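You operate a simulated robot arm through the tools that you are given. There is no shell and no other tool. Be economical: measure what you need, move in short steps, check, and stop when the job is done.

You are at the controls of a simulated two-armed robot. One attempt, no reset.

## Task
Stand the green and orange collars on collar pegs in the blue row.
Fine: the peg on the black base in hole 62 with the green-patched collar, cream base in hole 65 with the orange one; the third loose collar stays. Set down upright: collar peg on the black base, collar peg on the cream base.

Only the result counts: the job must be done as asked and must still hold three seconds after the hand-in. Knocking over, shifting, dropping, spilling or breaking anything else fails it.

## Robot
Two 7-joint arms with fingered hands on one trunk that stands fixed in place. Base frame: the origin is at the foot of the trunk, x ahead of it, y to its left, z up. Readings come in cm, rad, newtons and seconds.
The left shoulder is at [7, 13.9, 113.3], the right one opposite. Payload 3.9 kg a hand.
Tool frame (each hand has its own): the origin (TCP) lies between the finger pads and is the grasp point; the fingertips stand 2.9 cm ahead of it; z points along the fingers, y is the line along which they close. Largest opening 10 cm; the body of the gripper starts 3.4 cm behind the TCP. The gripper is a hand of 5 fingers: y runs from the thumb to the fingers, the wrist lies at [-1.5, -10.5, -17.7] in the tool frame, and closing takes about 1.5 s.
Orientation is told as [roll, pitch, yaw] about the base's x, y, z axes, in that order, counted from this pose: with the fingers straight down and the wrist toward the robot, the tool's x, y and z point along [0, 1, 0], [1, 0, 0] and [0, 0, -1] of the base frame.

## Interface
- The arms move only by the tool apply_moves. It takes "left_moves", "right_moves" or both (then of equal length, played together; a hand with none holds still); each is a list of rows, each an object (a shift or turn left out is 0, a gripper value left out holds the last) with "xyz": the shift along the tool's x, y, z in cm, a list of three; "delta_rot": the turn, a rotation vector about the tool's x, y, z in degrees, a list of three; "hand": the opening in per cent of the stroke, from 0 (shut) to 100 (fully open). In form: [{"xyz": [tx, ty, tz], "delta_rot": [wx, wy, wz], "hand": hand}, ...]. A call has 1 to 12 rows; each row is the pose to reach, as a shift and turn from the pose commanded when the call began, along the tool's axes at that moment. A row lasts 0.2 s, in which the tool goes at most 5 cm and 0.15 rad; a call with a longer step from one row to the next is refused whole, and so is a gripper value outside its range. A pose out of reach is approached as far as the arm can. The call stops where the force on the tool passes 40 N (or 10 N more than at its start, if that is more) or the arm is blocked; 0.2 s more then pass. Each finger travels about 15.3 cm/s and halts on what it meets, pressing with about 31 N; the grip force reading is that of the motor and also rises with nothing between the fingers. The clock runs only during rows and for 0.2 s after the last one: add rows that repeat a pose to give the fingers time. The reply holds the time, the measured pose of the TCP, the force on the tool along the base axes, the opening and the grip force, in the units named above and with some noise, with the torque about the TCP (base axes, N m) and any sound that the robot's microphone picked up.
- Cameras (640 x 400 px; columns grow to the right, rows downward): "scene" is now at [11.41, 5.32, 144.09]; the picture's right is [0.64, -0.77, 0.00], its down [-0.53, -0.44, -0.72] and it looks along [0.56, 0.46, -0.69] (base axes); focal length 325 px, centre (320, 200). "left" rides on the left gripper at [-6.5, -8.6, -12.1] in its tool frame; the picture's right is [-0.76, -0.31, 0.58], its down [0.59, -0.70, 0.40] and it looks along [0.28, 0.64, 0.71] (tool axes); focal length 247 px, centre (320, 200). "right" rides on the right gripper at [6.6, -8.6, -12.1] in its tool frame; the picture's right is [-0.76, 0.31, -0.58], its down [-0.59, -0.70, 0.40] and it looks along [-0.28, 0.64, 0.71] (tool axes); focal length 247 px, centre (320, 200).
- grab_frame(camera): a new picture of that camera. The clock stands still meanwhile.
- lift_body(by): slides the trunk up (or, below 0, down) by that many cm; the arms and the scene camera ride with it, the base frame stays. It gives what a move gives, with no picture.
- preshape(shape, hand): the hand has 5 fingers and takes this shape, open, in about a second: jaw (thumb against the fingers, like two jaws); tri (thumb and two fingers); tip (a fingertip pinch); poke (one finger out to press); point (the index stretched); flat (the hand flat); cup (the hand cupped); fist (a fist). The gripper value then closes the fingers along that shape, each until it touches; the sizes above hold for jaw. It gives what a move gives, with no picture.
- head_to(pan, tilt): turns the head with the scene camera to pan (to the left, within 1.501 rad either way) and tilt (down, from -0.506 to 1.204), counted from straight ahead of the robot. It gives what a move gives.
- locate(camera, pixels): for up to 12 pixels [column, row] of the newest picture of that camera ("zoom" is the newest enlarged one), the place [x, y, z] in the base frame of the surface seen there, good to about 0.3 cm. The clock stands still meanwhile.
- zoom(camera, box): a new picture of the part [left, top, right, bottom] of that camera's present view, enlarged. The clock stands still meanwhile.
- job_done(): hands the job in; it is judged then, once.

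Go step by step. Measure first, check grasps and placings, and put right what went wrong. The budget is 80 turns and 44 pictures, counting those below and the enlarged ones. Unless the task says otherwise, let go and move clear before handing in, and close with one line.

The tools are called after "Emit:" by a JSON object that holds its "name" and its "arguments". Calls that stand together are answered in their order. apply_moves: Moves the arms, as the interface text tells. Its arguments: {"type":"object","properties":{"left_moves":{"type":"array"},"right_moves":{"type":"array"}},"required":[]} The other tools are called the same way: lift_body (by) slides the trunk up or down; preshape (shape, hand) gives the hand a shape; head_to (pan, tilt) turns the head that bears the scene camera; grab_frame (camera) takes a picture; locate (camera, pixels) gives the place of the surface under pixels of a picture; zoom (camera, box) takes an enlarged picture of a part of a camera's view; job_done () hands the job in.

At the start:

```text
t: 0.0
left_tcp_pos: [43.97, 40.63, 111.53]
left_tcp_rot: [0.0, -0.001, 0.422]
left_force: [0.6, 0.6, 0.0]
left_moment: [0.0, -0.04, 0.04]
left_finger_gap: 9.99
left_finger_force: 0.0
left_shape: jaw
right_tcp_pos: [46.41, -0.01, 112.43]
right_tcp_rot: [0.0, 0.0, 0.422]
right_force: [0.2, 0.3, 0.0]
right_moment: [0.02, -0.03, 0.02]
right_finger_gap: 10.01
right_finger_force: 0.1
right_shape: jaw
trunk travel left (down, up): [-77.5, 6.5]
head pan, tilt: [0.691, 0.761]
```

scene: 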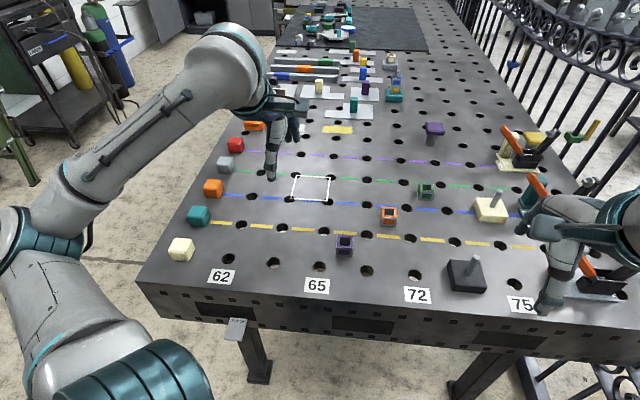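
right: 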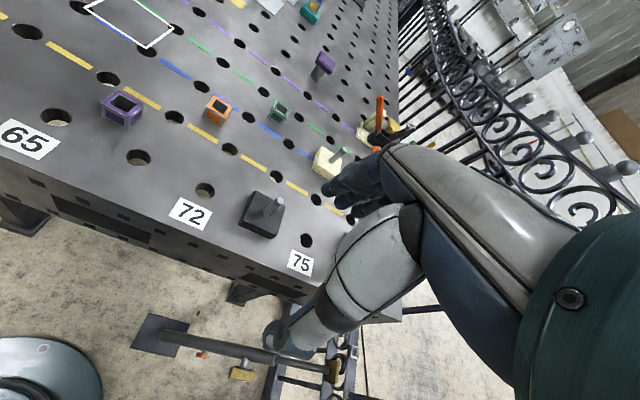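
left: 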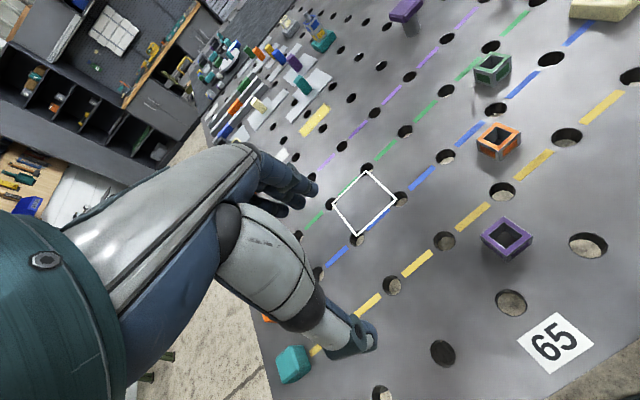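

The overview shows black and cream peg bases on the right, three collars mid-table, and number tags along the near edge. I'll enlarge the work area to read the hole rows and columns.

Emit:
{"name": "zoom", "arguments": {"camera": "scene", "box": [140, 120, 400, 300]}}

Emit:
{"name": "zoom", "arguments": {"camera": "scene", "box": [320, 120, 580, 320]}}

```text
2.22 times, centred on (270, 210) of scene
```

zoom: 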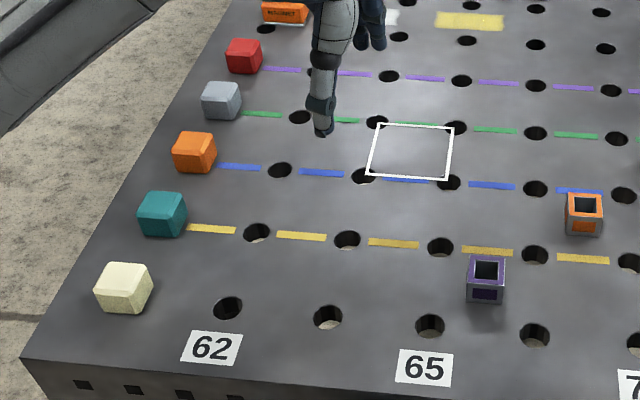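

```text
2.00 times, centred on (450, 220) of scene
```

zoom: 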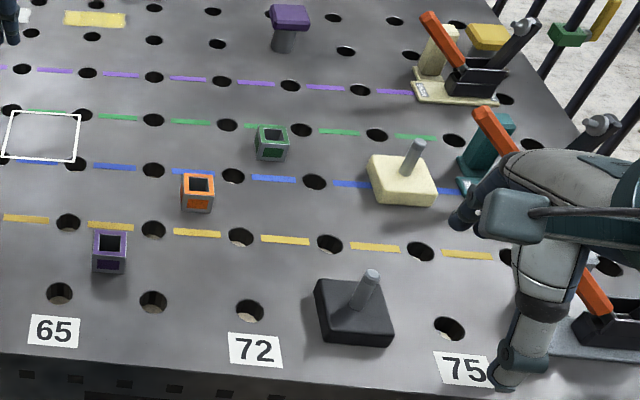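

The tags sit under every second hole column: 62 is under the first, 65 the third. The blue holes I want are therefore at about (280,170) and (448,182) in the first enlargement. Next I'll locate the pegs and collars in the latest enlargement, then the holes.

Emit:
{"name": "locate", "arguments": {"camera": "zoom", "pixels": [[372, 275], [362, 303], [320, 288], [392, 345], [326, 340], [420, 144], [406, 172], [368, 160], [403, 206], [437, 183], [378, 202], [385, 285]]}}

Emit:
{"name": "locate", "arguments": {"camera": "scene", "pixels": [[246, 190], [261, 189], [253, 184], [253, 196], [314, 194], [331, 195], [322, 189], [322, 202], [308, 200], [358, 198], [374, 198], [210, 164]]}}

Emit:
{"name": "locate", "arguments": {"camera": "zoom", "pixels": [[185, 178], [212, 176], [213, 194], [184, 196], [187, 211], [211, 211], [262, 127], [286, 127], [290, 144], [258, 144], [261, 155], [286, 159]]}}

Emit:
{"name": "head_to", "arguments": {"pan": 0.3, "tilt": 0.85}}

Emit:
{"name": "grab_frame", "arguments": {"camera": "scene"}}

```text
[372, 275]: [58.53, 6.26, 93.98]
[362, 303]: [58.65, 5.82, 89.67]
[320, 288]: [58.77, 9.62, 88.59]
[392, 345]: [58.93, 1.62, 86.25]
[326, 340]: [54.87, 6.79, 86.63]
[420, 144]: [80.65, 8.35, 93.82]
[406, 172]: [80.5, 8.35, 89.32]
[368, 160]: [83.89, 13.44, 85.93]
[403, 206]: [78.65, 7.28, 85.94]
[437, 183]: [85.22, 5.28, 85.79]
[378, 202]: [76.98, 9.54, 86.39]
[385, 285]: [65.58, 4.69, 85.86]
```

```text
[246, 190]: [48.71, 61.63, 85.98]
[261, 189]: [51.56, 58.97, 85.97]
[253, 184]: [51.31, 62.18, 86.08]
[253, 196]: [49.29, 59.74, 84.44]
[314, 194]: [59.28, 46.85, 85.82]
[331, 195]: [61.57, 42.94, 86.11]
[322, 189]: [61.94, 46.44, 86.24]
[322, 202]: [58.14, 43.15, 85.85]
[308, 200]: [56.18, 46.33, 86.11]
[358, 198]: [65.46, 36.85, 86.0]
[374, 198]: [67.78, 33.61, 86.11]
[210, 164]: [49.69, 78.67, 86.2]
```

```text
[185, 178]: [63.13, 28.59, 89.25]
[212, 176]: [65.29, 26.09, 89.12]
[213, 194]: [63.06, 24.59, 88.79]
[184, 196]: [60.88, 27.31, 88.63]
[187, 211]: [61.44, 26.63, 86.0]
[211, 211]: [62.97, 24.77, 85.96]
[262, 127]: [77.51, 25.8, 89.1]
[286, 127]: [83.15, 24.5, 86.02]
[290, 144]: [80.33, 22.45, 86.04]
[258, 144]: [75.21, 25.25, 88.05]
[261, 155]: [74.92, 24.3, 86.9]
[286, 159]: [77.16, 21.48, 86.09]
```

```text
t: 0.9
left_tcp_pos: [43.87, 40.72, 111.58]
left_tcp_rot: [-0.001, 0.0, 0.422]
left_force: [-0.1, 0.8, -0.4]
left_moment: [0.01, -0.05, 0.01]
left_finger_gap: 10.0
left_finger_force: 0.1
left_shape: jaw
right_tcp_pos: [46.22, -0.02, 112.43]
right_tcp_rot: [-0.001, 0.0, 0.422]
right_force: [-1.1, 0.5, 0.2]
right_moment: [-0.01, 0.02, 0.02]
right_finger_gap: 9.97
right_finger_force: 0.0
right_shape: jaw
trunk travel left (down, up): [-77.5, 6.5]
head pan, tilt: [0.3, 0.85]
```

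```text
38 pictures are left
```

scene: 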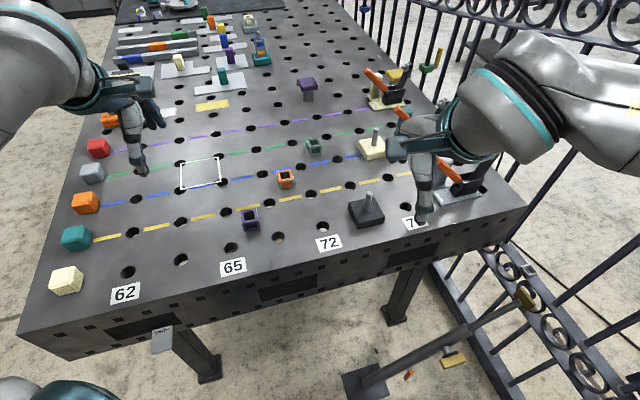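

The table top reads z≈86.0, and both bases cover grid holes, so they may have studs below. I need finer measurements, so I'll zoom in on the bases, the collars and the target holes.

Emit:
{"name": "zoom", "arguments": {"camera": "scene", "box": [330, 120, 410, 240]}}

Emit:
{"name": "locate", "arguments": {"camera": "zoom", "pixels": [[320, 200]]}}

Emit:
{"name": "zoom", "arguments": {"camera": "scene", "box": [90, 140, 250, 240]}}

```text
3.33 times, centred on (370, 180) of scene
```

zoom: 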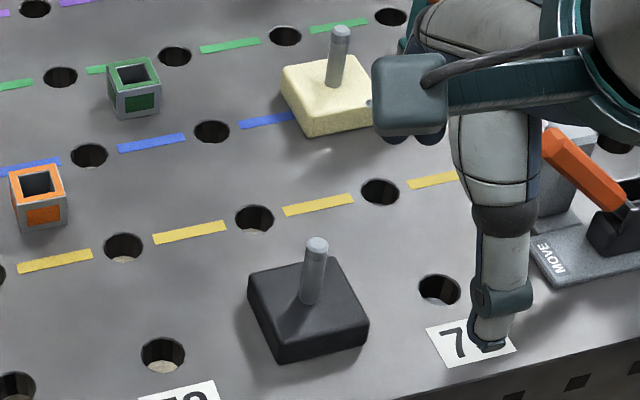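

```text
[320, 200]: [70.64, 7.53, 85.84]
```

```text
4.00 times, centred on (170, 190) of scene
```

zoom: 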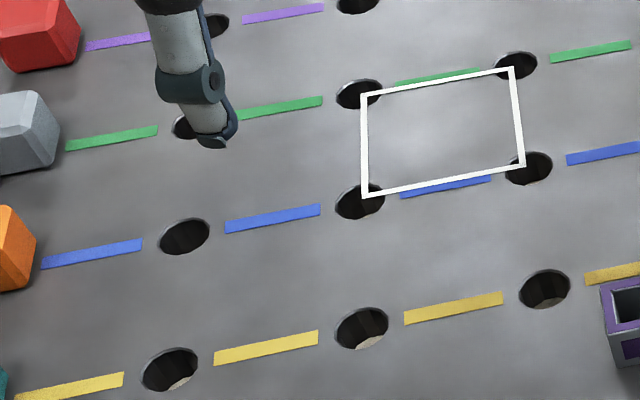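

The view is clear: the blue holes are at (185,237) for column 62 and (529,168) for column 65. I'll measure their rims by picking surface points just outside them.

Emit:
{"name": "locate", "arguments": {"camera": "zoom", "pixels": [[156, 241], [214, 232], [189, 215], [181, 258], [501, 172], [557, 164], [531, 148], [526, 189], [332, 206], [388, 197], [362, 183], [357, 222]]}}

Emit:
{"name": "zoom", "arguments": {"camera": "scene", "box": [330, 120, 410, 240]}}

Emit:
{"name": "locate", "arguments": {"camera": "zoom", "pixels": [[316, 244], [312, 285], [252, 285], [275, 347], [365, 322], [330, 262], [341, 31], [336, 78], [285, 90], [315, 132], [108, 66], [157, 80]]}}

Emit:
{"name": "locate", "arguments": {"camera": "zoom", "pixels": [[111, 87], [151, 60], [157, 105], [114, 114], [14, 177], [58, 169], [64, 194], [20, 205], [24, 229], [66, 219], [110, 70], [326, 63]]}}

```text
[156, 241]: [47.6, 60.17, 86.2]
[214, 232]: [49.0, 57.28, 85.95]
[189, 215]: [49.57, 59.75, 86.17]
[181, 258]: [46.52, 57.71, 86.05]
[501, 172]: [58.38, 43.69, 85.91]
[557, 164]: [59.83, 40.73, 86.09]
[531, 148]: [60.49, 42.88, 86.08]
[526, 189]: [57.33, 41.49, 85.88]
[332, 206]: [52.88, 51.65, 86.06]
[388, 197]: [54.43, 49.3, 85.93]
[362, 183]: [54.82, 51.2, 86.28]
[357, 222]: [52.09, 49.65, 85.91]
```

```text
3.33 times, centred on (370, 180) of scene
```

zoom: 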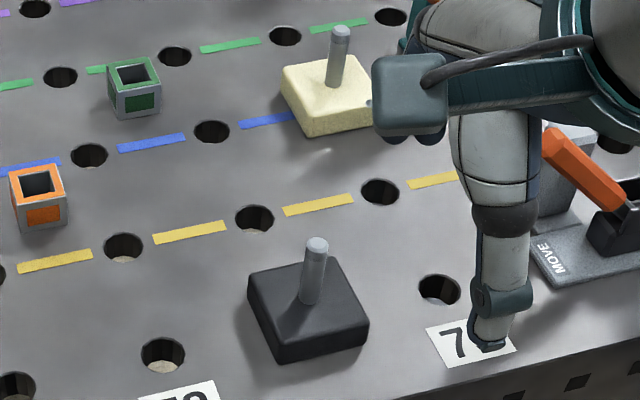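

```text
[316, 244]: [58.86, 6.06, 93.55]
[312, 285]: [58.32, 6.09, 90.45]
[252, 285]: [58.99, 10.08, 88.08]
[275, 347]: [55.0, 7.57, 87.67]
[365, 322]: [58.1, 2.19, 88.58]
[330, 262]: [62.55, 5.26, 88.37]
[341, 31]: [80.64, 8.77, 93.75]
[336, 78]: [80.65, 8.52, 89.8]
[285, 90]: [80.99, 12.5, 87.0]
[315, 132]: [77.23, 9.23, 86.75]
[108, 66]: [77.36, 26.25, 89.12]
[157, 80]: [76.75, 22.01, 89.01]
```

```text
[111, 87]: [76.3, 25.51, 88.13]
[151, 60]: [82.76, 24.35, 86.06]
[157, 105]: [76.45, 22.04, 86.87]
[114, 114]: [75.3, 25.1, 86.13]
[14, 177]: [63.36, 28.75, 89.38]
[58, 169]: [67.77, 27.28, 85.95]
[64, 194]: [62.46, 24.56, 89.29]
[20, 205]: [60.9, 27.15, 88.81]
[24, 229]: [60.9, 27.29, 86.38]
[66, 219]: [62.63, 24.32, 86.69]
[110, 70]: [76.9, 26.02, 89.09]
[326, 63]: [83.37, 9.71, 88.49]
```

The grid fits a 10 cm pitch: hole 62 is at (48.2,58.7), hole 65 at (59.0,42.2), the black peg at (58.5,6.0) and the cream peg at (80.6,8.6). The right hand hovers close to the left hand's path to the black peg. I'll look to the right for space before moving it away.

Emit:
{"name": "head_to", "arguments": {"pan": -0.5, "tilt": 0.6}}

Emit:
{"name": "grab_frame", "arguments": {"camera": "scene"}}

Emit:
{"name": "locate", "arguments": {"camera": "scene", "pixels": [[320, 200], [260, 250], [300, 150], [400, 200], [450, 250], [350, 300], [250, 180], [220, 150]]}}

```text
t: 2.0
left_tcp_pos: [44.0, 40.77, 111.43]
left_tcp_rot: [-0.002, -0.001, 0.42]
left_force: [0.2, 0.2, 0.2]
left_moment: [-0.01, -0.01, -0.03]
left_finger_gap: 9.95
left_finger_force: 0.1
left_shape: jaw
right_tcp_pos: [46.15, 0.04, 112.39]
right_tcp_rot: [0.0, 0.0, 0.424]
right_force: [-0.2, 1.4, -0.1]
right_moment: [-0.01, -0.04, 0.0]
right_finger_gap: 9.98
right_finger_force: 0.1
right_shape: jaw
trunk travel left (down, up): [-77.5, 6.5]
head pan, tilt: [-0.499, 0.6]
```

```text
34 pictures are left
```

scene: 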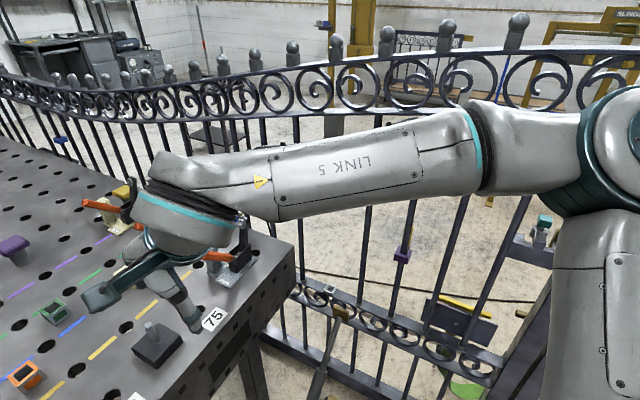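

```text
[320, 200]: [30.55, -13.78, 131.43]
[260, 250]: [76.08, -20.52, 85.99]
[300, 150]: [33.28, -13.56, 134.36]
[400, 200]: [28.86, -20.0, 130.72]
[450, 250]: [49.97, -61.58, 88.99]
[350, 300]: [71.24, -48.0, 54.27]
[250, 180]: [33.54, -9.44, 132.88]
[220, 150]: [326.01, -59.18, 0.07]
```

The fence is well clear (nearest point about (50,-61,89)). I'll move the right hand about 24 cm to the right.

Emit:
{"name": "apply_moves", "arguments": {"right_moves": [{"xyz": [-3.4, -2.2, -0.5]}, {"xyz": [-6.8, -4.5, -1]}, {"xyz": [-10.1, -6.8, -1.5]}, {"xyz": [-13.5, -9, -2]}, {"xyz": [-16.8, -11.2, -2.5]}, {"xyz": [-20.2, -13.5, -3]}, {"xyz": [-20.2, -13.5, -3]}]}}

Emit:
{"name": "head_to", "arguments": {"pan": 0.3, "tilt": 0.85}}

```text
t: 3.6
left_tcp_pos: [43.9, 40.65, 111.61]
left_tcp_rot: [-0.001, 0.002, 0.422]
left_force: [0.1, 0.3, 0.3]
left_moment: [-0.02, -0.03, 0.01]
left_finger_gap: 9.99
left_finger_force: 0.0
left_shape: jaw
right_tcp_pos: [42.39, -17.47, 113.73]
right_tcp_rot: [-0.001, -0.002, 0.418]
right_force: [-0.1, 0.1, -0.3]
right_moment: [0.03, -0.03, 0.0]
right_finger_gap: 9.99
right_finger_force: 0.1
right_shape: jaw
right hand out of reach, approached as far as the arm can: row 5, 6, 7
trunk travel left (down, up): [-77.5, 6.5]
head pan, tilt: [-0.499, 0.6]
```

```text
t: 4.7
left_tcp_pos: [43.92, 40.67, 111.59]
left_tcp_rot: [0.0, 0.0, 0.425]
left_force: [0.0, -0.2, 0.3]
left_moment: [-0.02, 0.02, -0.02]
left_finger_gap: 9.98
left_finger_force: 0.0
left_shape: jaw
right_tcp_pos: [42.47, -17.54, 113.61]
right_tcp_rot: [0.0, -0.002, 0.419]
right_force: [0.4, 0.7, 0.4]
right_moment: [-0.01, 0.0, -0.02]
right_finger_gap: 9.99
right_finger_force: 0.0
right_shape: jaw
trunk travel left (down, up): [-77.5, 6.5]
head pan, tilt: [0.3, 0.85]
```

The right hand stopped at (42.5,-17.5), which is far enough away. Now I'll bring the left hand above the black peg, keeping its yaw.

Emit:
{"name": "apply_moves", "arguments": {"left_moves": [{"xyz": [-4.2, -0.1, 0.5]}, {"xyz": [-8.4, -0.2, 1]}, {"xyz": [-12.6, -0.3, 2]}, {"xyz": [-16.8, -0.4, 3]}, {"xyz": [-21, -0.5, 4]}, {"xyz": [-25.2, -0.6, 5]}, {"xyz": [-29.4, -0.8, 6]}, {"xyz": [-33.6, -0.9, 7]}, {"xyz": [-37.6, -1, 8]}, {"xyz": [-37.6, -1, 8], "hand": 60}, {"xyz": [-37.6, -1, 8]}]}}

Emit:
{"name": "grab_frame", "arguments": {"camera": "left"}}

Emit:
{"name": "grab_frame", "arguments": {"camera": "scene"}}

```text
t: 7.1
left_tcp_pos: [58.49, 5.97, 103.76]
left_tcp_rot: [0.001, -0.001, 0.422]
left_force: [-0.4, 0.1, 0.1]
left_moment: [0.03, 0.03, 0.04]
left_finger_gap: 6.03
left_finger_force: 0.0
left_shape: jaw
right_tcp_pos: [42.54, -17.44, 113.61]
right_tcp_rot: [-0.002, 0.0, 0.42]
right_force: [0.2, 0.0, 0.7]
right_moment: [0.02, -0.03, 0.0]
right_finger_gap: 9.97
right_finger_force: 0.0
right_shape: jaw
trunk travel left (down, up): [-77.5, 6.5]
head pan, tilt: [0.3, 0.85]
```

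```text
33 pictures are left
```

left: 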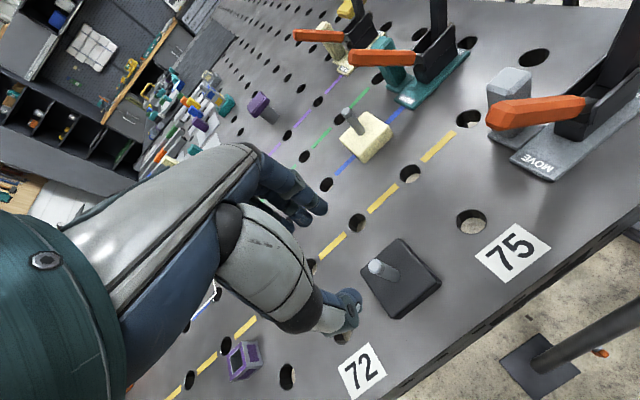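

```text
32 pictures are left
```

scene: 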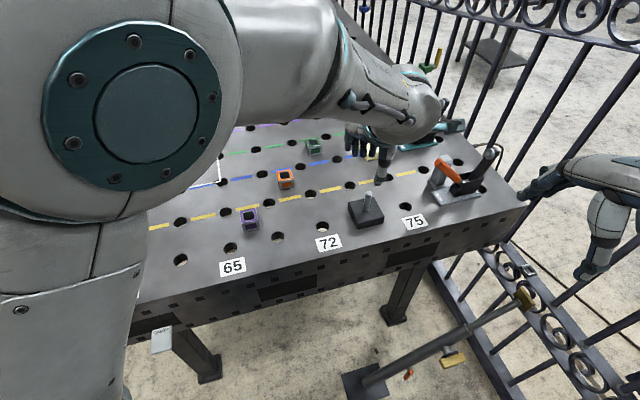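

The left view puts the peg top at (376,266), close to where I predicted. I'll locate it from the left camera before going down.

Emit:
{"name": "locate", "arguments": {"camera": "left", "pixels": [[376, 266], [370, 268], [382, 264], [388, 275], [362, 268], [398, 240], [441, 277], [403, 318]]}}

```text
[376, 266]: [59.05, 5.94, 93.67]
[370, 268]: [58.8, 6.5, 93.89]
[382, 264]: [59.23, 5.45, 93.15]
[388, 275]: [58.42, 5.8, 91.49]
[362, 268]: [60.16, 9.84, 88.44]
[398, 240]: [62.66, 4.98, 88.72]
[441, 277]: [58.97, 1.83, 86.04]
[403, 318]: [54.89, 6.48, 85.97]
```

The peg axis is at about (58.7,5.95). I'll descend to z≈92.2 with the hand open, then check the force.

Emit:
{"name": "apply_moves", "arguments": {"left_moves": [{"xyz": [-0.1, 0.2, 3.5]}, {"xyz": [-0.1, 0.2, 7]}, {"xyz": [-0.1, 0.2, 9.5]}, {"xyz": [-0.1, 0.2, 11]}, {"xyz": [-0.1, 0.2, 11.5]}, {"xyz": [-0.1, 0.2, 11.5]}]}}

Emit:
{"name": "zoom", "arguments": {"camera": "left", "box": [240, 180, 440, 305]}}

```text
t: 8.5
left_tcp_pos: [59.53, 6.96, 93.88]
left_tcp_rot: [-0.075, 0.022, 0.47]
left_force: [0.4, 0.1, 0.1]
left_moment: [0.03, -0.03, -0.01]
left_finger_gap: 6.04
left_finger_force: 0.1
left_shape: jaw
right_tcp_pos: [42.45, -17.5, 113.76]
right_tcp_rot: [0.0, -0.002, 0.418]
right_force: [0.7, -0.2, 0.7]
right_moment: [-0.02, -0.02, 0.02]
right_finger_gap: 9.99
right_finger_force: 0.0
right_shape: jaw
trunk travel left (down, up): [-77.5, 6.5]
head pan, tilt: [0.3, 0.85]
```

```text
3.20 times, centred on (340, 242) of left
```

zoom: 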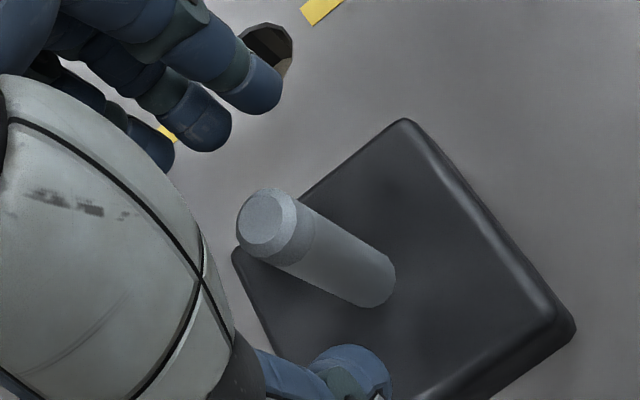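

The reading shows the hand off its command: (59.53,6.96,93.88) with a tilt of -0.075, and no contact force. I'll hold one row to see if it settles.

Emit:
{"name": "apply_moves", "arguments": {"left_moves": [{"xyz": [0, 0, 0]}, {"xyz": [0, 0, 0]}]}}

Emit:
{"name": "grab_frame", "arguments": {"camera": "scene"}}

```text
t: 9.1
left_tcp_pos: [59.4, 7.1, 93.6]
left_tcp_rot: [-0.07, 0.026, 0.473]
left_force: [0.3, 0.5, -0.1]
left_moment: [0.0, 0.0, 0.01]
left_finger_gap: 6.01
left_finger_force: 0.0
left_shape: jaw
right_tcp_pos: [42.6, -17.47, 113.69]
right_tcp_rot: [-0.001, -0.001, 0.419]
right_force: [0.3, 0.7, -0.4]
right_moment: [-0.03, 0.0, -0.02]
right_finger_gap: 10.0
right_finger_force: 0.2
right_shape: jaw
trunk travel left (down, up): [-77.5, 6.5]
head pan, tilt: [0.3, 0.85]
```

```text
30 pictures are left
```

scene: 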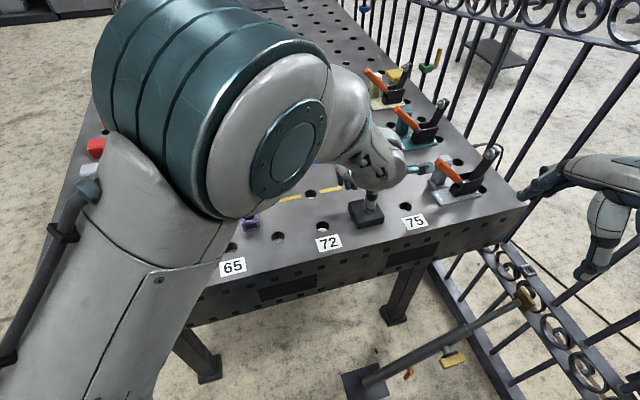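

The arm appears to be at a joint limit in this posture, not in contact. I'll rise 9 cm and turn the yaw toward 0 (about 24° on tool z), which should free the wrist.

Emit:
{"name": "apply_moves", "arguments": {"left_moves": [{"xyz": [0, 0, -3]}, {"xyz": [0, 0, -6]}, {"xyz": [0, 0, -9]}, {"xyz": [0, 0, -9], "delta_rot": [0, 0, 8]}, {"xyz": [0, 0, -9], "delta_rot": [0, 0, 16]}, {"xyz": [0, 0, -9], "delta_rot": [0, 0, 24]}, {"xyz": [0, 0, -9], "delta_rot": [0, 0, 24]}]}}

```text
t: 10.7
left_tcp_pos: [58.6, 5.86, 100.92]
left_tcp_rot: [0.002, -0.002, 0.0]
left_force: [-0.5, -0.8, -0.3]
left_moment: [0.0, -0.03, -0.02]
left_finger_gap: 6.01
left_finger_force: 0.0
left_shape: jaw
right_tcp_pos: [42.48, -17.53, 113.65]
right_tcp_rot: [-0.001, -0.002, 0.42]
right_force: [-0.3, -0.3, -0.5]
right_moment: [0.04, -0.01, 0.02]
right_finger_gap: 9.94
right_finger_force: 0.0
right_shape: jaw
trunk travel left (down, up): [-77.5, 6.5]
head pan, tilt: [0.3, 0.85]
```

That recovered: pose (58.6,5.9,100.9), yaw 0. Descending again.

Emit:
{"name": "apply_moves", "arguments": {"left_moves": [{"xyz": [0, 0.05, 3]}, {"xyz": [0, 0.05, 6]}, {"xyz": [0, 0.05, 7.5]}, {"xyz": [0, 0.05, 8.6]}, {"xyz": [0, 0.05, 8.6]}]}}

Emit:
{"name": "grab_frame", "arguments": {"camera": "left"}}

```text
t: 11.9
left_tcp_pos: [59.38, 6.29, 93.75]
left_tcp_rot: [-0.039, -0.013, 0.025]
left_force: [0.5, 0.1, -0.2]
left_moment: [0.0, 0.04, 0.01]
left_finger_gap: 6.01
left_finger_force: 0.0
left_shape: jaw
right_tcp_pos: [42.54, -17.43, 113.63]
right_tcp_rot: [-0.001, -0.001, 0.42]
right_force: [1.2, -0.2, 0.4]
right_moment: [0.03, -0.01, 0.02]
right_finger_gap: 9.99
right_finger_force: 0.0
right_shape: jaw
trunk travel left (down, up): [-77.5, 6.5]
head pan, tilt: [0.3, 0.85]
```

```text
29 pictures are left
```

left: 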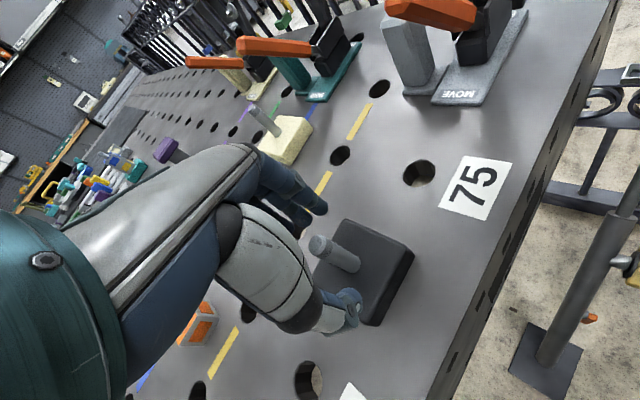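

The arm stalls again near z≈93.7, so it has a reach limit at low height; at z≥101 it was fine. Lowering the trunk should give the same posture lower down. I'll check the elbow height first.

Emit:
{"name": "locate", "arguments": {"camera": "scene", "pixels": [[200, 50], [270, 150], [300, 90], [360, 130], [150, 250], [390, 165], [230, 190], [330, 190]]}}

Emit:
{"name": "apply_moves", "arguments": {"left_moves": [{"xyz": [0, 0, -3]}, {"xyz": [0, 0, -6]}, {"xyz": [0, 0, -9]}, {"xyz": [0, 0, -12]}, {"xyz": [0, 0, -12]}]}}

Emit:
{"name": "grab_frame", "arguments": {"camera": "scene"}}

Emit:
{"name": "locate", "arguments": {"camera": "scene", "pixels": [[100, 150], [200, 50], [270, 150], [300, 90], [200, 200], [150, 250], [390, 150], [230, 190]]}}

```text
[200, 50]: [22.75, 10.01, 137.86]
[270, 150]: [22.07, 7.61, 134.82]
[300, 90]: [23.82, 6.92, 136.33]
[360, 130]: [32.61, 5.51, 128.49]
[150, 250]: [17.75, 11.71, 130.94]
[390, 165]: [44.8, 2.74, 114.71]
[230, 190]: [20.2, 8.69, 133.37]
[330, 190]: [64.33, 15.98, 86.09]
```

```text
t: 13.1
left_tcp_pos: [58.74, 5.95, 104.41]
left_tcp_rot: [-0.001, 0.0, 0.002]
left_force: [0.8, 0.3, 0.3]
left_moment: [-0.01, 0.02, 0.01]
left_finger_gap: 6.01
left_finger_force: 0.0
left_shape: jaw
right_tcp_pos: [42.6, -17.42, 113.67]
right_tcp_rot: [0.001, -0.001, 0.418]
right_force: [0.7, 0.1, 0.1]
right_moment: [0.0, 0.03, 0.02]
right_finger_gap: 9.97
right_finger_force: 0.0
right_shape: jaw
trunk travel left (down, up): [-77.5, 6.5]
head pan, tilt: [0.3, 0.85]
```

```text
28 pictures are left
```

scene: 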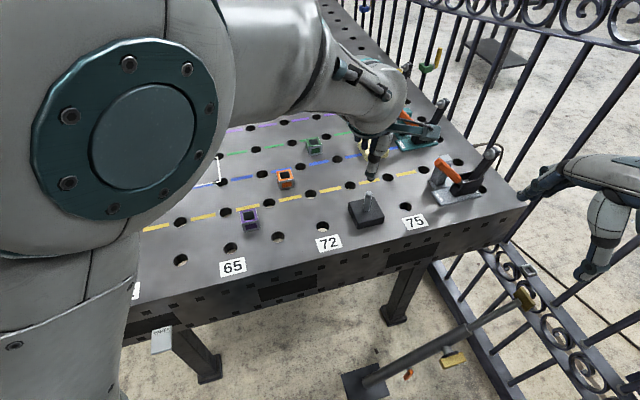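

```text
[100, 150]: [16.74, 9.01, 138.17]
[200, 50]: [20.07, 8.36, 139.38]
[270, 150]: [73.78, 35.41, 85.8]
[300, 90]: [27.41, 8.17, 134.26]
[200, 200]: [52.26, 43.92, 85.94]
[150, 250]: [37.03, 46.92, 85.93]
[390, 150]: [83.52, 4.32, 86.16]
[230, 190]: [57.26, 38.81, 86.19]
```

The elbow is high (z≈135) with nothing beneath it, so lowering the trunk by 10 cm is safe.

Emit:
{"name": "lift_body", "arguments": {"by": -10}}

```text
t: 14.4
left_tcp_pos: [58.57, 5.99, 94.32]
left_tcp_rot: [0.0, -0.001, 0.003]
left_force: [-0.4, -1.1, 1.1]
left_moment: [0.02, -0.02, -0.03]
left_finger_gap: 6.0
left_finger_force: 0.0
left_shape: jaw
right_tcp_pos: [42.44, -17.45, 103.68]
right_tcp_rot: [0.0, -0.003, 0.418]
right_force: [-0.3, 1.0, 0.2]
right_moment: [0.0, 0.0, 0.01]
right_finger_gap: 9.98
right_finger_force: 0.1
right_shape: jaw
trunk travel left (down, up): [-67.5, 16.5]
head pan, tilt: [0.3, 0.85]
```

The pose is good: (58.6,6.0,94.3). I'll go down another 2 cm and check with the left camera.

Emit:
{"name": "apply_moves", "arguments": {"left_moves": [{"xyz": [0, 0.1, 1]}, {"xyz": [0, 0.1, 2]}, {"xyz": [0, 0.1, 2]}]}}

Emit:
{"name": "zoom", "arguments": {"camera": "left", "box": [240, 180, 440, 305]}}

Emit:
{"name": "locate", "arguments": {"camera": "zoom", "pixels": [[320, 200], [210, 210], [260, 220]]}}

```text
t: 15.2
left_tcp_pos: [58.86, 5.87, 92.41]
left_tcp_rot: [0.0, -0.001, 0.004]
left_force: [0.2, 0.4, 0.0]
left_moment: [0.0, 0.02, -0.01]
left_finger_gap: 6.01
left_finger_force: 0.0
left_shape: jaw
right_tcp_pos: [42.48, -17.51, 103.75]
right_tcp_rot: [0.0, -0.003, 0.418]
right_force: [-0.4, -0.8, -0.1]
right_moment: [-0.02, -0.01, 0.01]
right_finger_gap: 10.01
right_finger_force: 0.0
right_shape: jaw
trunk travel left (down, up): [-67.5, 16.5]
head pan, tilt: [0.3, 0.85]
```

```text
3.20 times, centred on (340, 242) of left
```

zoom: 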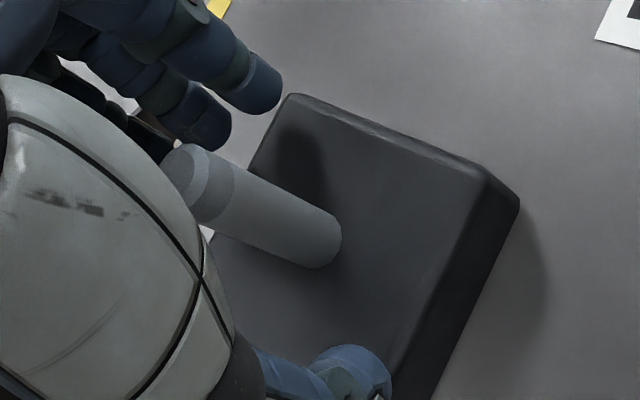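

```text
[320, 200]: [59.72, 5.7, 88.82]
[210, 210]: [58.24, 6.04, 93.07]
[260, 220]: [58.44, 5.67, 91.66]
```

The peg stands between thumb and fingers, on axis at about (58.6,5.9). Closing the hand.

Emit:
{"name": "apply_moves", "arguments": {"left_moves": [{"hand": 40}, {"hand": 20}, {"hand": 5}, {"hand": 0}, {"hand": 0}, {"hand": 0}, {"hand": 0}, {"hand": 0}, {"hand": 0}]}}

Emit:
{"name": "zoom", "arguments": {"camera": "left", "box": [240, 180, 440, 305]}}

```text
t: 17.2
left_tcp_pos: [58.89, 5.9, 92.42]
left_tcp_rot: [0.0, 0.001, 0.004]
left_force: [-0.8, -0.1, 0.1]
left_moment: [0.02, 0.0, 0.01]
left_finger_gap: 0.4
left_finger_force: 30.6
left_shape: jaw
right_tcp_pos: [42.48, -17.43, 103.63]
right_tcp_rot: [-0.001, -0.002, 0.419]
right_force: [-0.6, -0.9, 0.0]
right_moment: [0.01, 0.01, -0.01]
right_finger_gap: 9.97
right_finger_force: 0.1
right_shape: jaw
trunk travel left (down, up): [-67.5, 16.5]
head pan, tilt: [0.3, 0.85]
```

```text
3.20 times, centred on (340, 242) of left
```

zoom: 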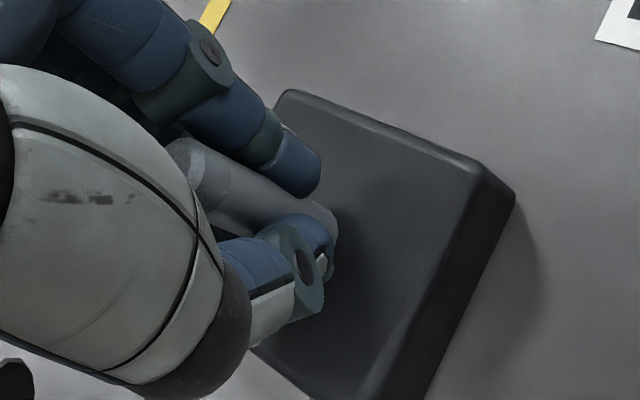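

The gap reads 0.4 but the fingers appear to clasp the peg. I'll test with a slow lift.

Emit:
{"name": "apply_moves", "arguments": {"left_moves": [{"xyz": [0, 0, -1]}, {"xyz": [0, 0, -2]}, {"xyz": [0, 0, -3]}, {"xyz": [0, 0, -4]}, {"xyz": [0, 0, -5]}, {"xyz": [0, 0, -5]}]}}

Emit:
{"name": "grab_frame", "arguments": {"camera": "left"}}

Emit:
{"name": "zoom", "arguments": {"camera": "scene", "box": [300, 140, 460, 240]}}

```text
t: 18.6
left_tcp_pos: [58.92, 5.86, 97.43]
left_tcp_rot: [-0.001, 0.001, 0.003]
left_force: [0.8, -0.5, -5.5]
left_moment: [0.04, 0.04, -0.02]
left_finger_gap: 0.37
left_finger_force: 31.0
left_shape: jaw
right_tcp_pos: [42.64, -17.35, 103.68]
right_tcp_rot: [0.0, -0.001, 0.42]
right_force: [-0.3, 0.3, -0.2]
right_moment: [0.01, -0.02, -0.02]
right_finger_gap: 9.97
right_finger_force: 0.0
right_shape: jaw
trunk travel left (down, up): [-67.5, 16.5]
head pan, tilt: [0.3, 0.85]
```

```text
25 pictures are left
```

left: 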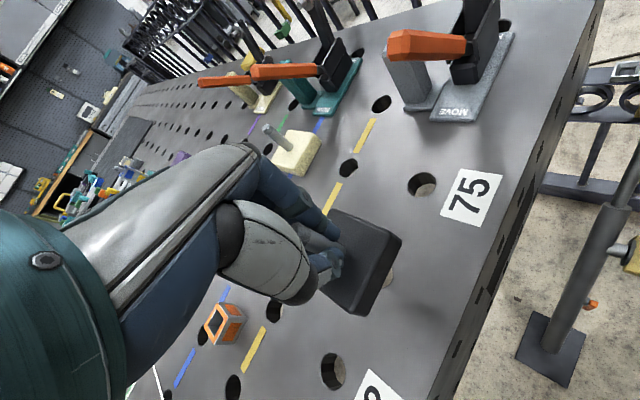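

```text
4.00 times, centred on (380, 190) of scene
```

zoom: 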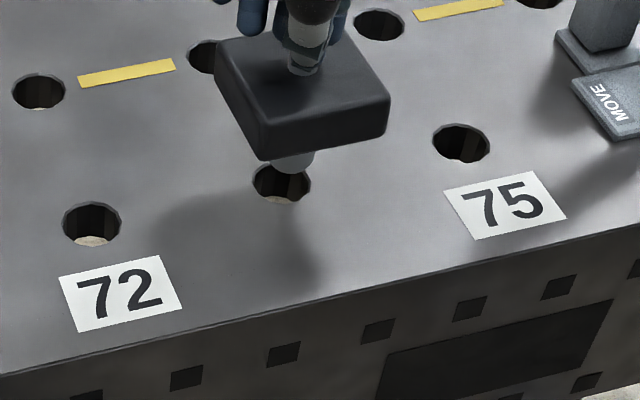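

The black peg is lifted, weighs about 5.5 N and has a stud underneath. I'll raise it further and start carrying it left over the collars.

Emit:
{"name": "apply_moves", "arguments": {"left_moves": [{"xyz": [0, 0, -3]}, {"xyz": [0, 0, -6]}, {"xyz": [2, 0, -7]}, {"xyz": [6, -1, -7]}, {"xyz": [10, -2, -7]}, {"xyz": [14, -3, -7]}, {"xyz": [18, -4, -7]}, {"xyz": [22, -5, -7]}, {"xyz": [26, -6, -7]}, {"xyz": [30, -7, -7]}, {"xyz": [34, -8, -7]}, {"xyz": [34, -8, -7]}]}}

Emit:
{"name": "apply_moves", "arguments": {"left_moves": [{"xyz": [4, -0.5, 0]}, {"xyz": [8, -1, 0]}, {"xyz": [12, -1.5, 0]}, {"xyz": [16, -2, 0]}, {"xyz": [18.8, -2.4, 0]}, {"xyz": [18.8, -2.4, 0]}, {"xyz": [18.8, -2.4, 0]}]}}

Emit:
{"name": "head_to", "arguments": {"pan": 0.75, "tilt": 0.7}}

Emit:
{"name": "grab_frame", "arguments": {"camera": "scene"}}

```text
t: 21.2
left_tcp_pos: [50.74, 39.87, 104.3]
left_tcp_rot: [0.0, -0.001, 0.001]
left_force: [0.1, -0.2, -4.8]
left_moment: [-0.02, -0.01, -0.04]
left_finger_gap: 0.35
left_finger_force: 31.3
left_shape: jaw
right_tcp_pos: [42.42, -17.5, 103.5]
right_tcp_rot: [0.0, 0.0, 0.42]
right_force: [0.3, -0.2, -0.2]
right_moment: [-0.02, 0.02, 0.04]
right_finger_gap: 9.97
right_finger_force: 0.1
right_shape: jaw
trunk travel left (down, up): [-67.5, 16.5]
head pan, tilt: [0.3, 0.85]
```

```text
t: 22.9
left_tcp_pos: [48.34, 58.72, 104.48]
left_tcp_rot: [0.0, 0.0, 0.001]
left_force: [0.0, 0.4, -5.6]
left_moment: [-0.03, 0.02, 0.0]
left_finger_gap: 0.32
left_finger_force: 30.9
left_shape: jaw
right_tcp_pos: [42.64, -17.39, 103.67]
right_tcp_rot: [0.001, 0.0, 0.418]
right_force: [1.1, 0.7, 0.5]
right_moment: [0.01, 0.02, -0.01]
right_finger_gap: 9.97
right_finger_force: 0.1
right_shape: jaw
trunk travel left (down, up): [-67.5, 16.5]
head pan, tilt: [0.3, 0.85]
```

```text
t: 23.8
left_tcp_pos: [48.28, 58.86, 104.41]
left_tcp_rot: [0.001, 0.0, 0.003]
left_force: [-0.8, -0.1, -4.5]
left_moment: [0.01, 0.02, -0.02]
left_finger_gap: 0.31
left_finger_force: 31.4
left_shape: jaw
right_tcp_pos: [42.49, -17.41, 103.73]
right_tcp_rot: [0.001, -0.002, 0.42]
right_force: [0.1, 0.0, 0.8]
right_moment: [0.01, 0.0, 0.0]
right_finger_gap: 9.99
right_finger_force: 0.1
right_shape: jaw
trunk travel left (down, up): [-67.5, 16.5]
head pan, tilt: [0.75, 0.7]
```

```text
23 pictures are left
```

scene: 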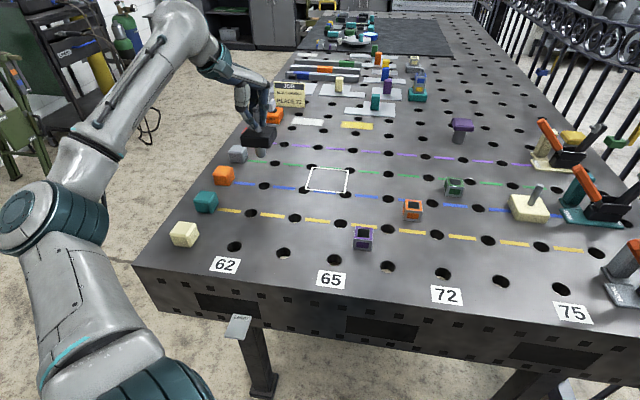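

The black base hangs at (258,138) over the target area. A card at (290,95) has text on it, so I'll zoom in on both.

Emit:
{"name": "zoom", "arguments": {"camera": "scene", "box": [220, 75, 320, 138]}}

Emit:
{"name": "zoom", "arguments": {"camera": "scene", "box": [210, 120, 306, 180]}}

Emit:
{"name": "locate", "arguments": {"camera": "zoom", "pixels": [[334, 238], [348, 236], [342, 170], [225, 150], [448, 140], [310, 210], [400, 200]]}}

```text
6.35 times, centred on (270, 106) of scene
```

zoom: 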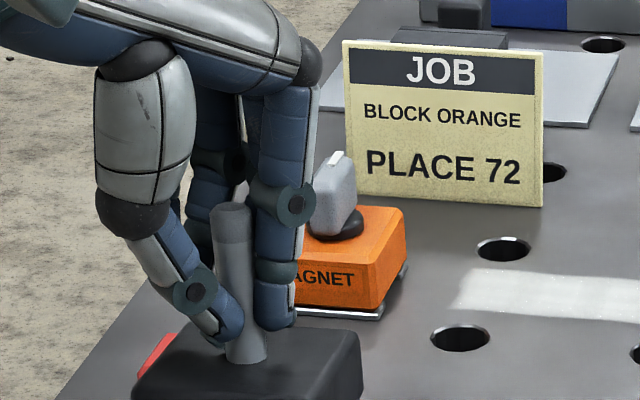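

```text
6.67 times, centred on (258, 150) of scene
```

zoom: 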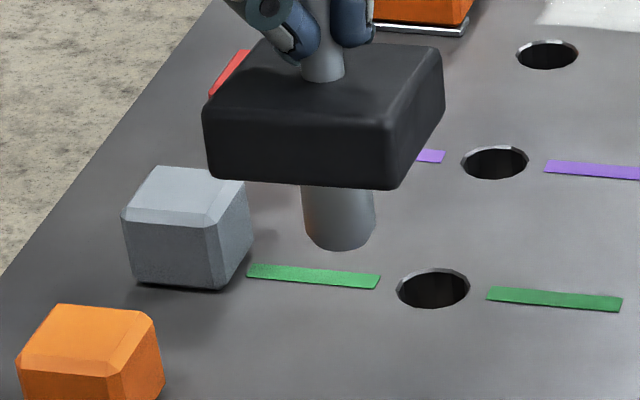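

```text
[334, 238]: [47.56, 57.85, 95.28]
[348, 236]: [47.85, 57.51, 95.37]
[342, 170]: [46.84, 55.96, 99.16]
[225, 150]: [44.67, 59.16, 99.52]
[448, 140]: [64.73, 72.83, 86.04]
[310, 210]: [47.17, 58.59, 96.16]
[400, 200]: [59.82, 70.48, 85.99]
```

The card describes a different job and is just scenery. The stud is about 2.5 cm against a hole of about 2.9 cm, so alignment matters. I'll lower until the stud is just above the table and compare them there.

Emit:
{"name": "apply_moves", "arguments": {"left_moves": [{"xyz": [0, 0, 3]}, {"xyz": [0, 0, 6]}, {"xyz": [0, 0, 7.5]}, {"xyz": [0, 0, 8.2]}, {"xyz": [0, 0, 8.2]}]}}

Emit:
{"name": "zoom", "arguments": {"camera": "scene", "box": [222, 140, 302, 190]}}

Emit:
{"name": "grab_frame", "arguments": {"camera": "left"}}

```text
t: 24.9
left_tcp_pos: [48.26, 58.61, 96.12]
left_tcp_rot: [0.0, 0.0, 0.003]
left_force: [0.8, 0.2, -4.4]
left_moment: [-0.01, 0.0, 0.01]
left_finger_gap: 0.32
left_finger_force: 30.9
left_shape: jaw
right_tcp_pos: [42.51, -17.37, 103.63]
right_tcp_rot: [0.0, 0.0, 0.419]
right_force: [0.5, 0.0, -0.7]
right_moment: [0.02, 0.02, 0.02]
right_finger_gap: 9.99
right_finger_force: 0.1
right_shape: jaw
trunk travel left (down, up): [-67.5, 16.5]
head pan, tilt: [0.75, 0.7]
```

```text
8.00 times, centred on (262, 165) of scene
```

zoom: 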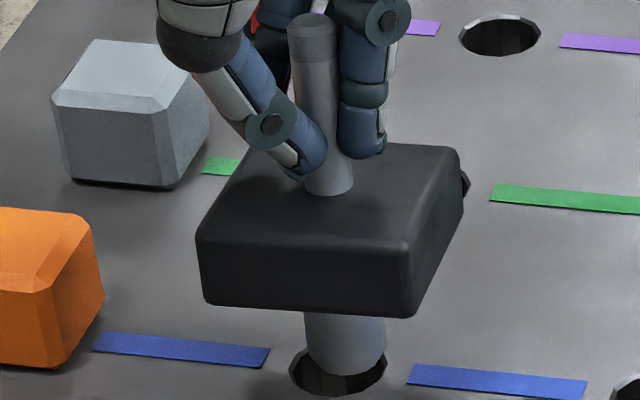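

```text
19 pictures are left
```

left: 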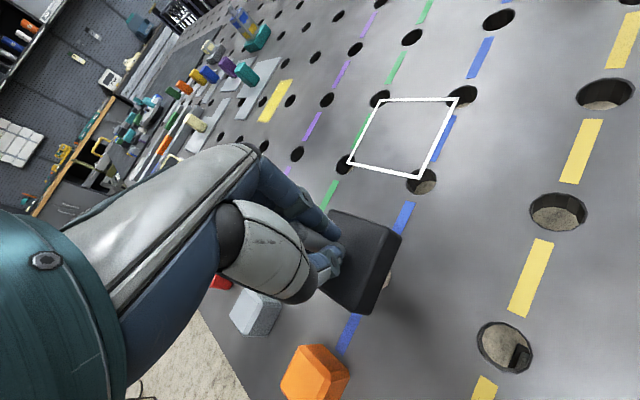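

In the enlargement the stud (304–386) sits slightly right of the hole (290–388). I'll shift about 0.2 cm left in the image and ease down 1 cm while watching the force.

Emit:
{"name": "apply_moves", "arguments": {"left_moves": [{"xyz": [0.2, -0.06, 0]}, {"xyz": [0.2, -0.06, 0.3]}, {"xyz": [0.2, -0.06, 0.5]}, {"xyz": [0.2, -0.06, 0.7]}, {"xyz": [0.2, -0.06, 0.9]}, {"xyz": [0.2, -0.06, 1.0]}]}}

Emit:
{"name": "zoom", "arguments": {"camera": "scene", "box": [222, 145, 302, 195]}}

```text
t: 26.4
left_tcp_pos: [48.19, 58.87, 95.15]
left_tcp_rot: [0.0, 0.001, 0.005]
left_force: [-0.3, 0.6, -5.0]
left_moment: [0.03, 0.02, 0.01]
left_finger_gap: 0.3
left_finger_force: 31.4
left_shape: jaw
right_tcp_pos: [42.63, -17.31, 103.72]
right_tcp_rot: [0.0, 0.001, 0.419]
right_force: [0.0, -0.1, -0.3]
right_moment: [0.01, -0.04, 0.04]
right_finger_gap: 9.98
right_finger_force: 0.0
right_shape: jaw
trunk travel left (down, up): [-67.5, 16.5]
head pan, tilt: [0.75, 0.7]
```

```text
8.00 times, centred on (262, 170) of scene
```

zoom: 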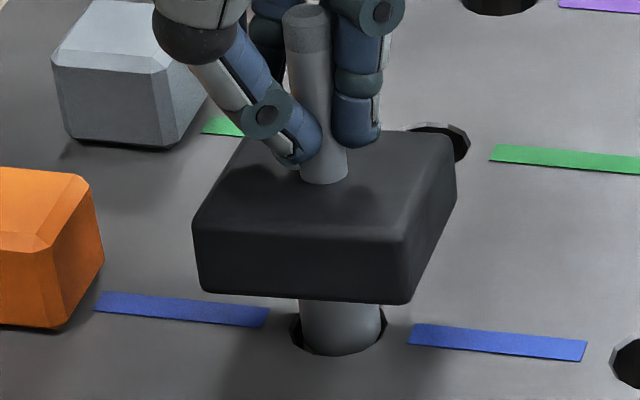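

The stud has entered the hole cleanly with no added force. I'll keep lowering until it seats.

Emit:
{"name": "apply_moves", "arguments": {"left_moves": [{"xyz": [0, 0, 0.4]}, {"xyz": [0, 0, 0.8]}, {"xyz": [0, 0, 1.2]}, {"xyz": [0, 0, 1.6]}, {"xyz": [0, 0, 2.0]}, {"xyz": [0, 0, 2.3]}, {"xyz": [0, 0, 2.5]}, {"xyz": [0, 0, 2.65]}, {"xyz": [0, 0, 2.75]}, {"xyz": [0, 0, 2.75]}]}}

```text
t: 28.6
left_tcp_pos: [48.13, 58.69, 92.62]
left_tcp_rot: [0.0, -0.004, 0.005]
left_force: [-3.9, -1.6, 3.4]
left_moment: [0.05, 0.07, -0.01]
left_finger_gap: 0.28
left_finger_force: 31.1
left_shape: jaw
right_tcp_pos: [42.38, -17.59, 103.74]
right_tcp_rot: [-0.002, -0.001, 0.42]
right_force: [-0.4, -0.5, -0.2]
right_moment: [0.02, 0.01, 0.03]
right_finger_gap: 9.98
right_finger_force: 0.0
right_shape: jaw
trunk travel left (down, up): [-67.5, 16.5]
head pan, tilt: [0.75, 0.7]
```

The vertical force rose from -5 to +3.4 N at z=92.6, which means it's seated. I'll release and rise straight up.

Emit:
{"name": "apply_moves", "arguments": {"left_moves": [{"hand": 15}, {"hand": 30}, {"hand": 60}, {"hand": 60}, {"hand": 60}, {"xyz": [0, 0, -3]}, {"xyz": [0, 0, -7]}, {"xyz": [0, 0, -11]}, {"xyz": [0, 0, -13]}]}}

Emit:
{"name": "zoom", "arguments": {"camera": "scene", "box": [222, 145, 302, 195]}}

Emit:
{"name": "locate", "arguments": {"camera": "zoom", "pixels": [[320, 130], [318, 160], [322, 200], [320, 90], [320, 180]]}}

```text
t: 30.6
left_tcp_pos: [48.0, 59.03, 105.68]
left_tcp_rot: [0.0, 0.0, 0.004]
left_force: [0.2, -0.5, 0.0]
left_moment: [-0.01, 0.01, 0.0]
left_finger_gap: 5.99
left_finger_force: 0.0
left_shape: jaw
right_tcp_pos: [42.5, -17.37, 103.57]
right_tcp_rot: [0.0, -0.003, 0.42]
right_force: [0.2, -0.5, 0.5]
right_moment: [0.03, 0.0, 0.0]
right_finger_gap: 10.0
right_finger_force: 0.1
right_shape: jaw
trunk travel left (down, up): [-67.5, 16.5]
head pan, tilt: [0.75, 0.7]
```

```text
8.00 times, centred on (262, 170) of scene
```

zoom: 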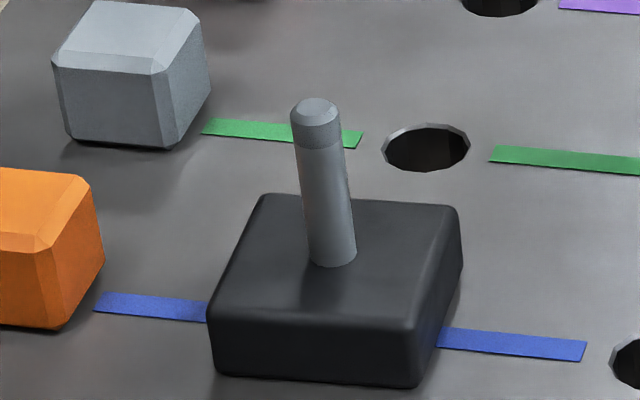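

```text
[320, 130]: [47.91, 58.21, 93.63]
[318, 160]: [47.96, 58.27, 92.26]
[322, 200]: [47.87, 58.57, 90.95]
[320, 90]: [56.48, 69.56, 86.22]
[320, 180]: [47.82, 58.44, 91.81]
```

The black peg is seated flat and upright at hole 62, with its axis at about (48.2,58.8). Next is the cream peg; I'll check how close the neighbouring clamps come to it.

Emit:
{"name": "locate", "arguments": {"camera": "scene", "pixels": [[563, 210], [570, 180], [580, 170], [590, 185], [545, 125], [560, 145], [533, 162], [600, 222], [535, 192], [530, 205], [548, 205], [578, 195]]}}

```text
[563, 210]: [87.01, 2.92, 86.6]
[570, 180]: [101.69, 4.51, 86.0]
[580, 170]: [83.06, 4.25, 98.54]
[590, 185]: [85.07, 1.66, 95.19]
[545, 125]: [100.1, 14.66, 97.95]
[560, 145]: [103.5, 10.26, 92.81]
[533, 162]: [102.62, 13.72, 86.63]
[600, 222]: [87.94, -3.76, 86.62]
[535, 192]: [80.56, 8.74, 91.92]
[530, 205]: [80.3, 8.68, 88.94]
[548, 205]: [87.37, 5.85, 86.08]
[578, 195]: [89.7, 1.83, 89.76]
```

The teal clamp's orange handle ends at (83.1,4.3,98.5), 5 cm from the cream peg. With yaw≈0.55 it lies on the hand's free side, so I'll carry the hand over at a safe height while turning to that yaw.

Emit:
{"name": "apply_moves", "arguments": {"left_moves": [{"xyz": [-3.86, 2.5, 0], "delta_rot": [0, 0, -7]}, {"xyz": [-7.72, 5, 0], "delta_rot": [0, 0, -14]}, {"xyz": [-11.6, 7.5, 0], "delta_rot": [0, 0, -21]}, {"xyz": [-15.4, 10, 0], "delta_rot": [0, 0, -28]}, {"xyz": [-19.3, 12.5, 0], "delta_rot": [0, 0, -31.5]}, {"xyz": [-23.2, 15, 0], "delta_rot": [0, 0, -31.5]}, {"xyz": [-27, 17.5, 0], "delta_rot": [0, 0, -31.5]}, {"xyz": [-30.9, 20, 0], "delta_rot": [0, 0, -31.5]}, {"xyz": [-34.7, 22.5, 0], "delta_rot": [0, 0, -31.5]}, {"xyz": [-38.6, 25, 0], "delta_rot": [0, 0, -31.5]}, {"xyz": [-42.5, 27.5, 0], "delta_rot": [0, 0, -31.5]}, {"xyz": [-46.3, 30, 0], "delta_rot": [0, 0, -31.5]}]}}

```text
t: 33.1
left_tcp_pos: [75.15, 14.85, 105.1]
left_tcp_rot: [0.0, -0.001, 0.554]
left_force: [-0.1, -0.2, -0.2]
left_moment: [-0.01, -0.04, -0.04]
left_finger_gap: 6.0
left_finger_force: 0.1
left_shape: jaw
left hand out of reach, approached as far as the arm can: row 12
right_tcp_pos: [42.32, -17.45, 103.8]
right_tcp_rot: [-0.001, -0.005, 0.418]
right_force: [-0.5, 0.4, 0.8]
right_moment: [-0.01, -0.01, -0.02]
right_finger_gap: 9.97
right_finger_force: 0.1
right_shape: jaw
trunk travel left (down, up): [-67.5, 16.5]
head pan, tilt: [0.75, 0.7]
```

At yaw 0.55 the far reach is just short. Pointing the wrist back along the shoulder line (yaw≈-0.07) and raising the trunk to wrist height gives the most reach, so I'll do that.

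Emit:
{"name": "lift_body", "arguments": {"by": 7}}

Emit:
{"name": "apply_moves", "arguments": {"left_moves": [{"xyz": [0, -1, 0], "delta_rot": [0, 0, 7.2]}, {"xyz": [0, -1, 0], "delta_rot": [0, 0, 14.4]}, {"xyz": [0, -1, 0], "delta_rot": [0, 0, 21.6]}, {"xyz": [0, -1, 0], "delta_rot": [0, 0, 28.8]}, {"xyz": [0, -1, 0], "delta_rot": [0, 0, 35.7]}, {"xyz": [0, -1, 0], "delta_rot": [0, 0, 35.7]}, {"xyz": [0, -1, 0], "delta_rot": [0, 0, 35.7]}]}}

```text
t: 34.2
left_tcp_pos: [75.45, 14.83, 111.83]
left_tcp_rot: [0.001, 0.002, 0.554]
left_force: [0.3, 0.9, -0.3]
left_moment: [0.0, 0.0, -0.03]
left_finger_gap: 5.95
left_finger_force: 0.0
left_shape: jaw
right_tcp_pos: [42.64, -17.39, 110.67]
right_tcp_rot: [0.0, -0.003, 0.419]
right_force: [-0.1, -0.1, -0.5]
right_moment: [0.0, -0.02, 0.0]
right_finger_gap: 9.94
right_finger_force: 0.1
right_shape: jaw
trunk travel left (down, up): [-74.5, 9.5]
head pan, tilt: [0.75, 0.7]
```

```text
t: 35.8
left_tcp_pos: [74.5, 14.43, 111.82]
left_tcp_rot: [0.0, 0.0, -0.071]
left_force: [0.4, 0.1, -0.1]
left_moment: [-0.05, 0.0, -0.01]
left_finger_gap: 5.97
left_finger_force: 0.1
left_shape: jaw
right_tcp_pos: [42.53, -17.41, 110.72]
right_tcp_rot: [0.001, -0.001, 0.418]
right_force: [-0.6, -0.2, 0.4]
right_moment: [0.01, 0.01, 0.0]
right_finger_gap: 9.98
right_finger_force: 0.1
right_shape: jaw
trunk travel left (down, up): [-74.5, 9.5]
head pan, tilt: [0.75, 0.7]
```

Yaw is now -0.071. I'll move above the cream peg to (80.6,8.7) and down to about z 98.5.

Emit:
{"name": "apply_moves", "arguments": {"left_moves": [{"xyz": [-1.3, 1.6, 3.3]}, {"xyz": [-2.6, 3.2, 6.6]}, {"xyz": [-3.9, 4.8, 9.9]}, {"xyz": [-5.28, 6.49, 13.3]}, {"xyz": [-5.28, 6.49, 13.3]}, {"xyz": [-5.28, 6.49, 13.3]}]}}

Emit:
{"name": "grab_frame", "arguments": {"camera": "left"}}

Emit:
{"name": "locate", "arguments": {"camera": "left", "pixels": [[320, 250], [345, 260], [340, 255]]}}

```text
t: 37.2
left_tcp_pos: [79.25, 9.71, 99.25]
left_tcp_rot: [0.0, 0.001, -0.07]
left_force: [-0.3, 0.1, 0.6]
left_moment: [0.02, 0.02, -0.01]
left_finger_gap: 6.0
left_finger_force: 0.0
left_shape: jaw
left hand out of reach, approached as far as the arm can: row 4, 5, 6
right_tcp_pos: [42.47, -17.44, 110.61]
right_tcp_rot: [0.001, -0.001, 0.42]
right_force: [0.6, 0.3, -1.0]
right_moment: [0.01, 0.02, 0.0]
right_finger_gap: 9.99
right_finger_force: 0.0
right_shape: jaw
trunk travel left (down, up): [-74.5, 9.5]
head pan, tilt: [0.75, 0.7]
```

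```text
16 pictures are left
```

left: 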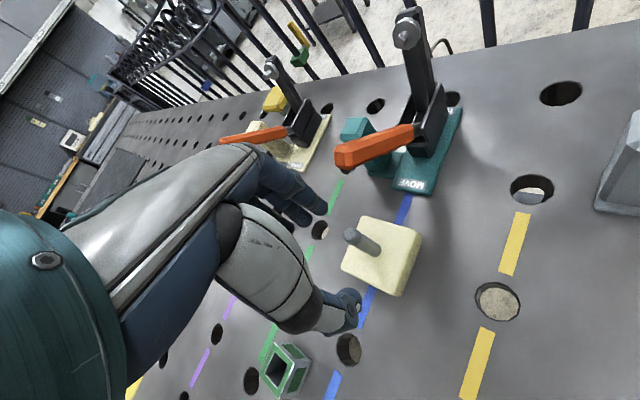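

```text
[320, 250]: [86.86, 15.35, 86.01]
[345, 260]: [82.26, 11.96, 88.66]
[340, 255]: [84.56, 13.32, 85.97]
```

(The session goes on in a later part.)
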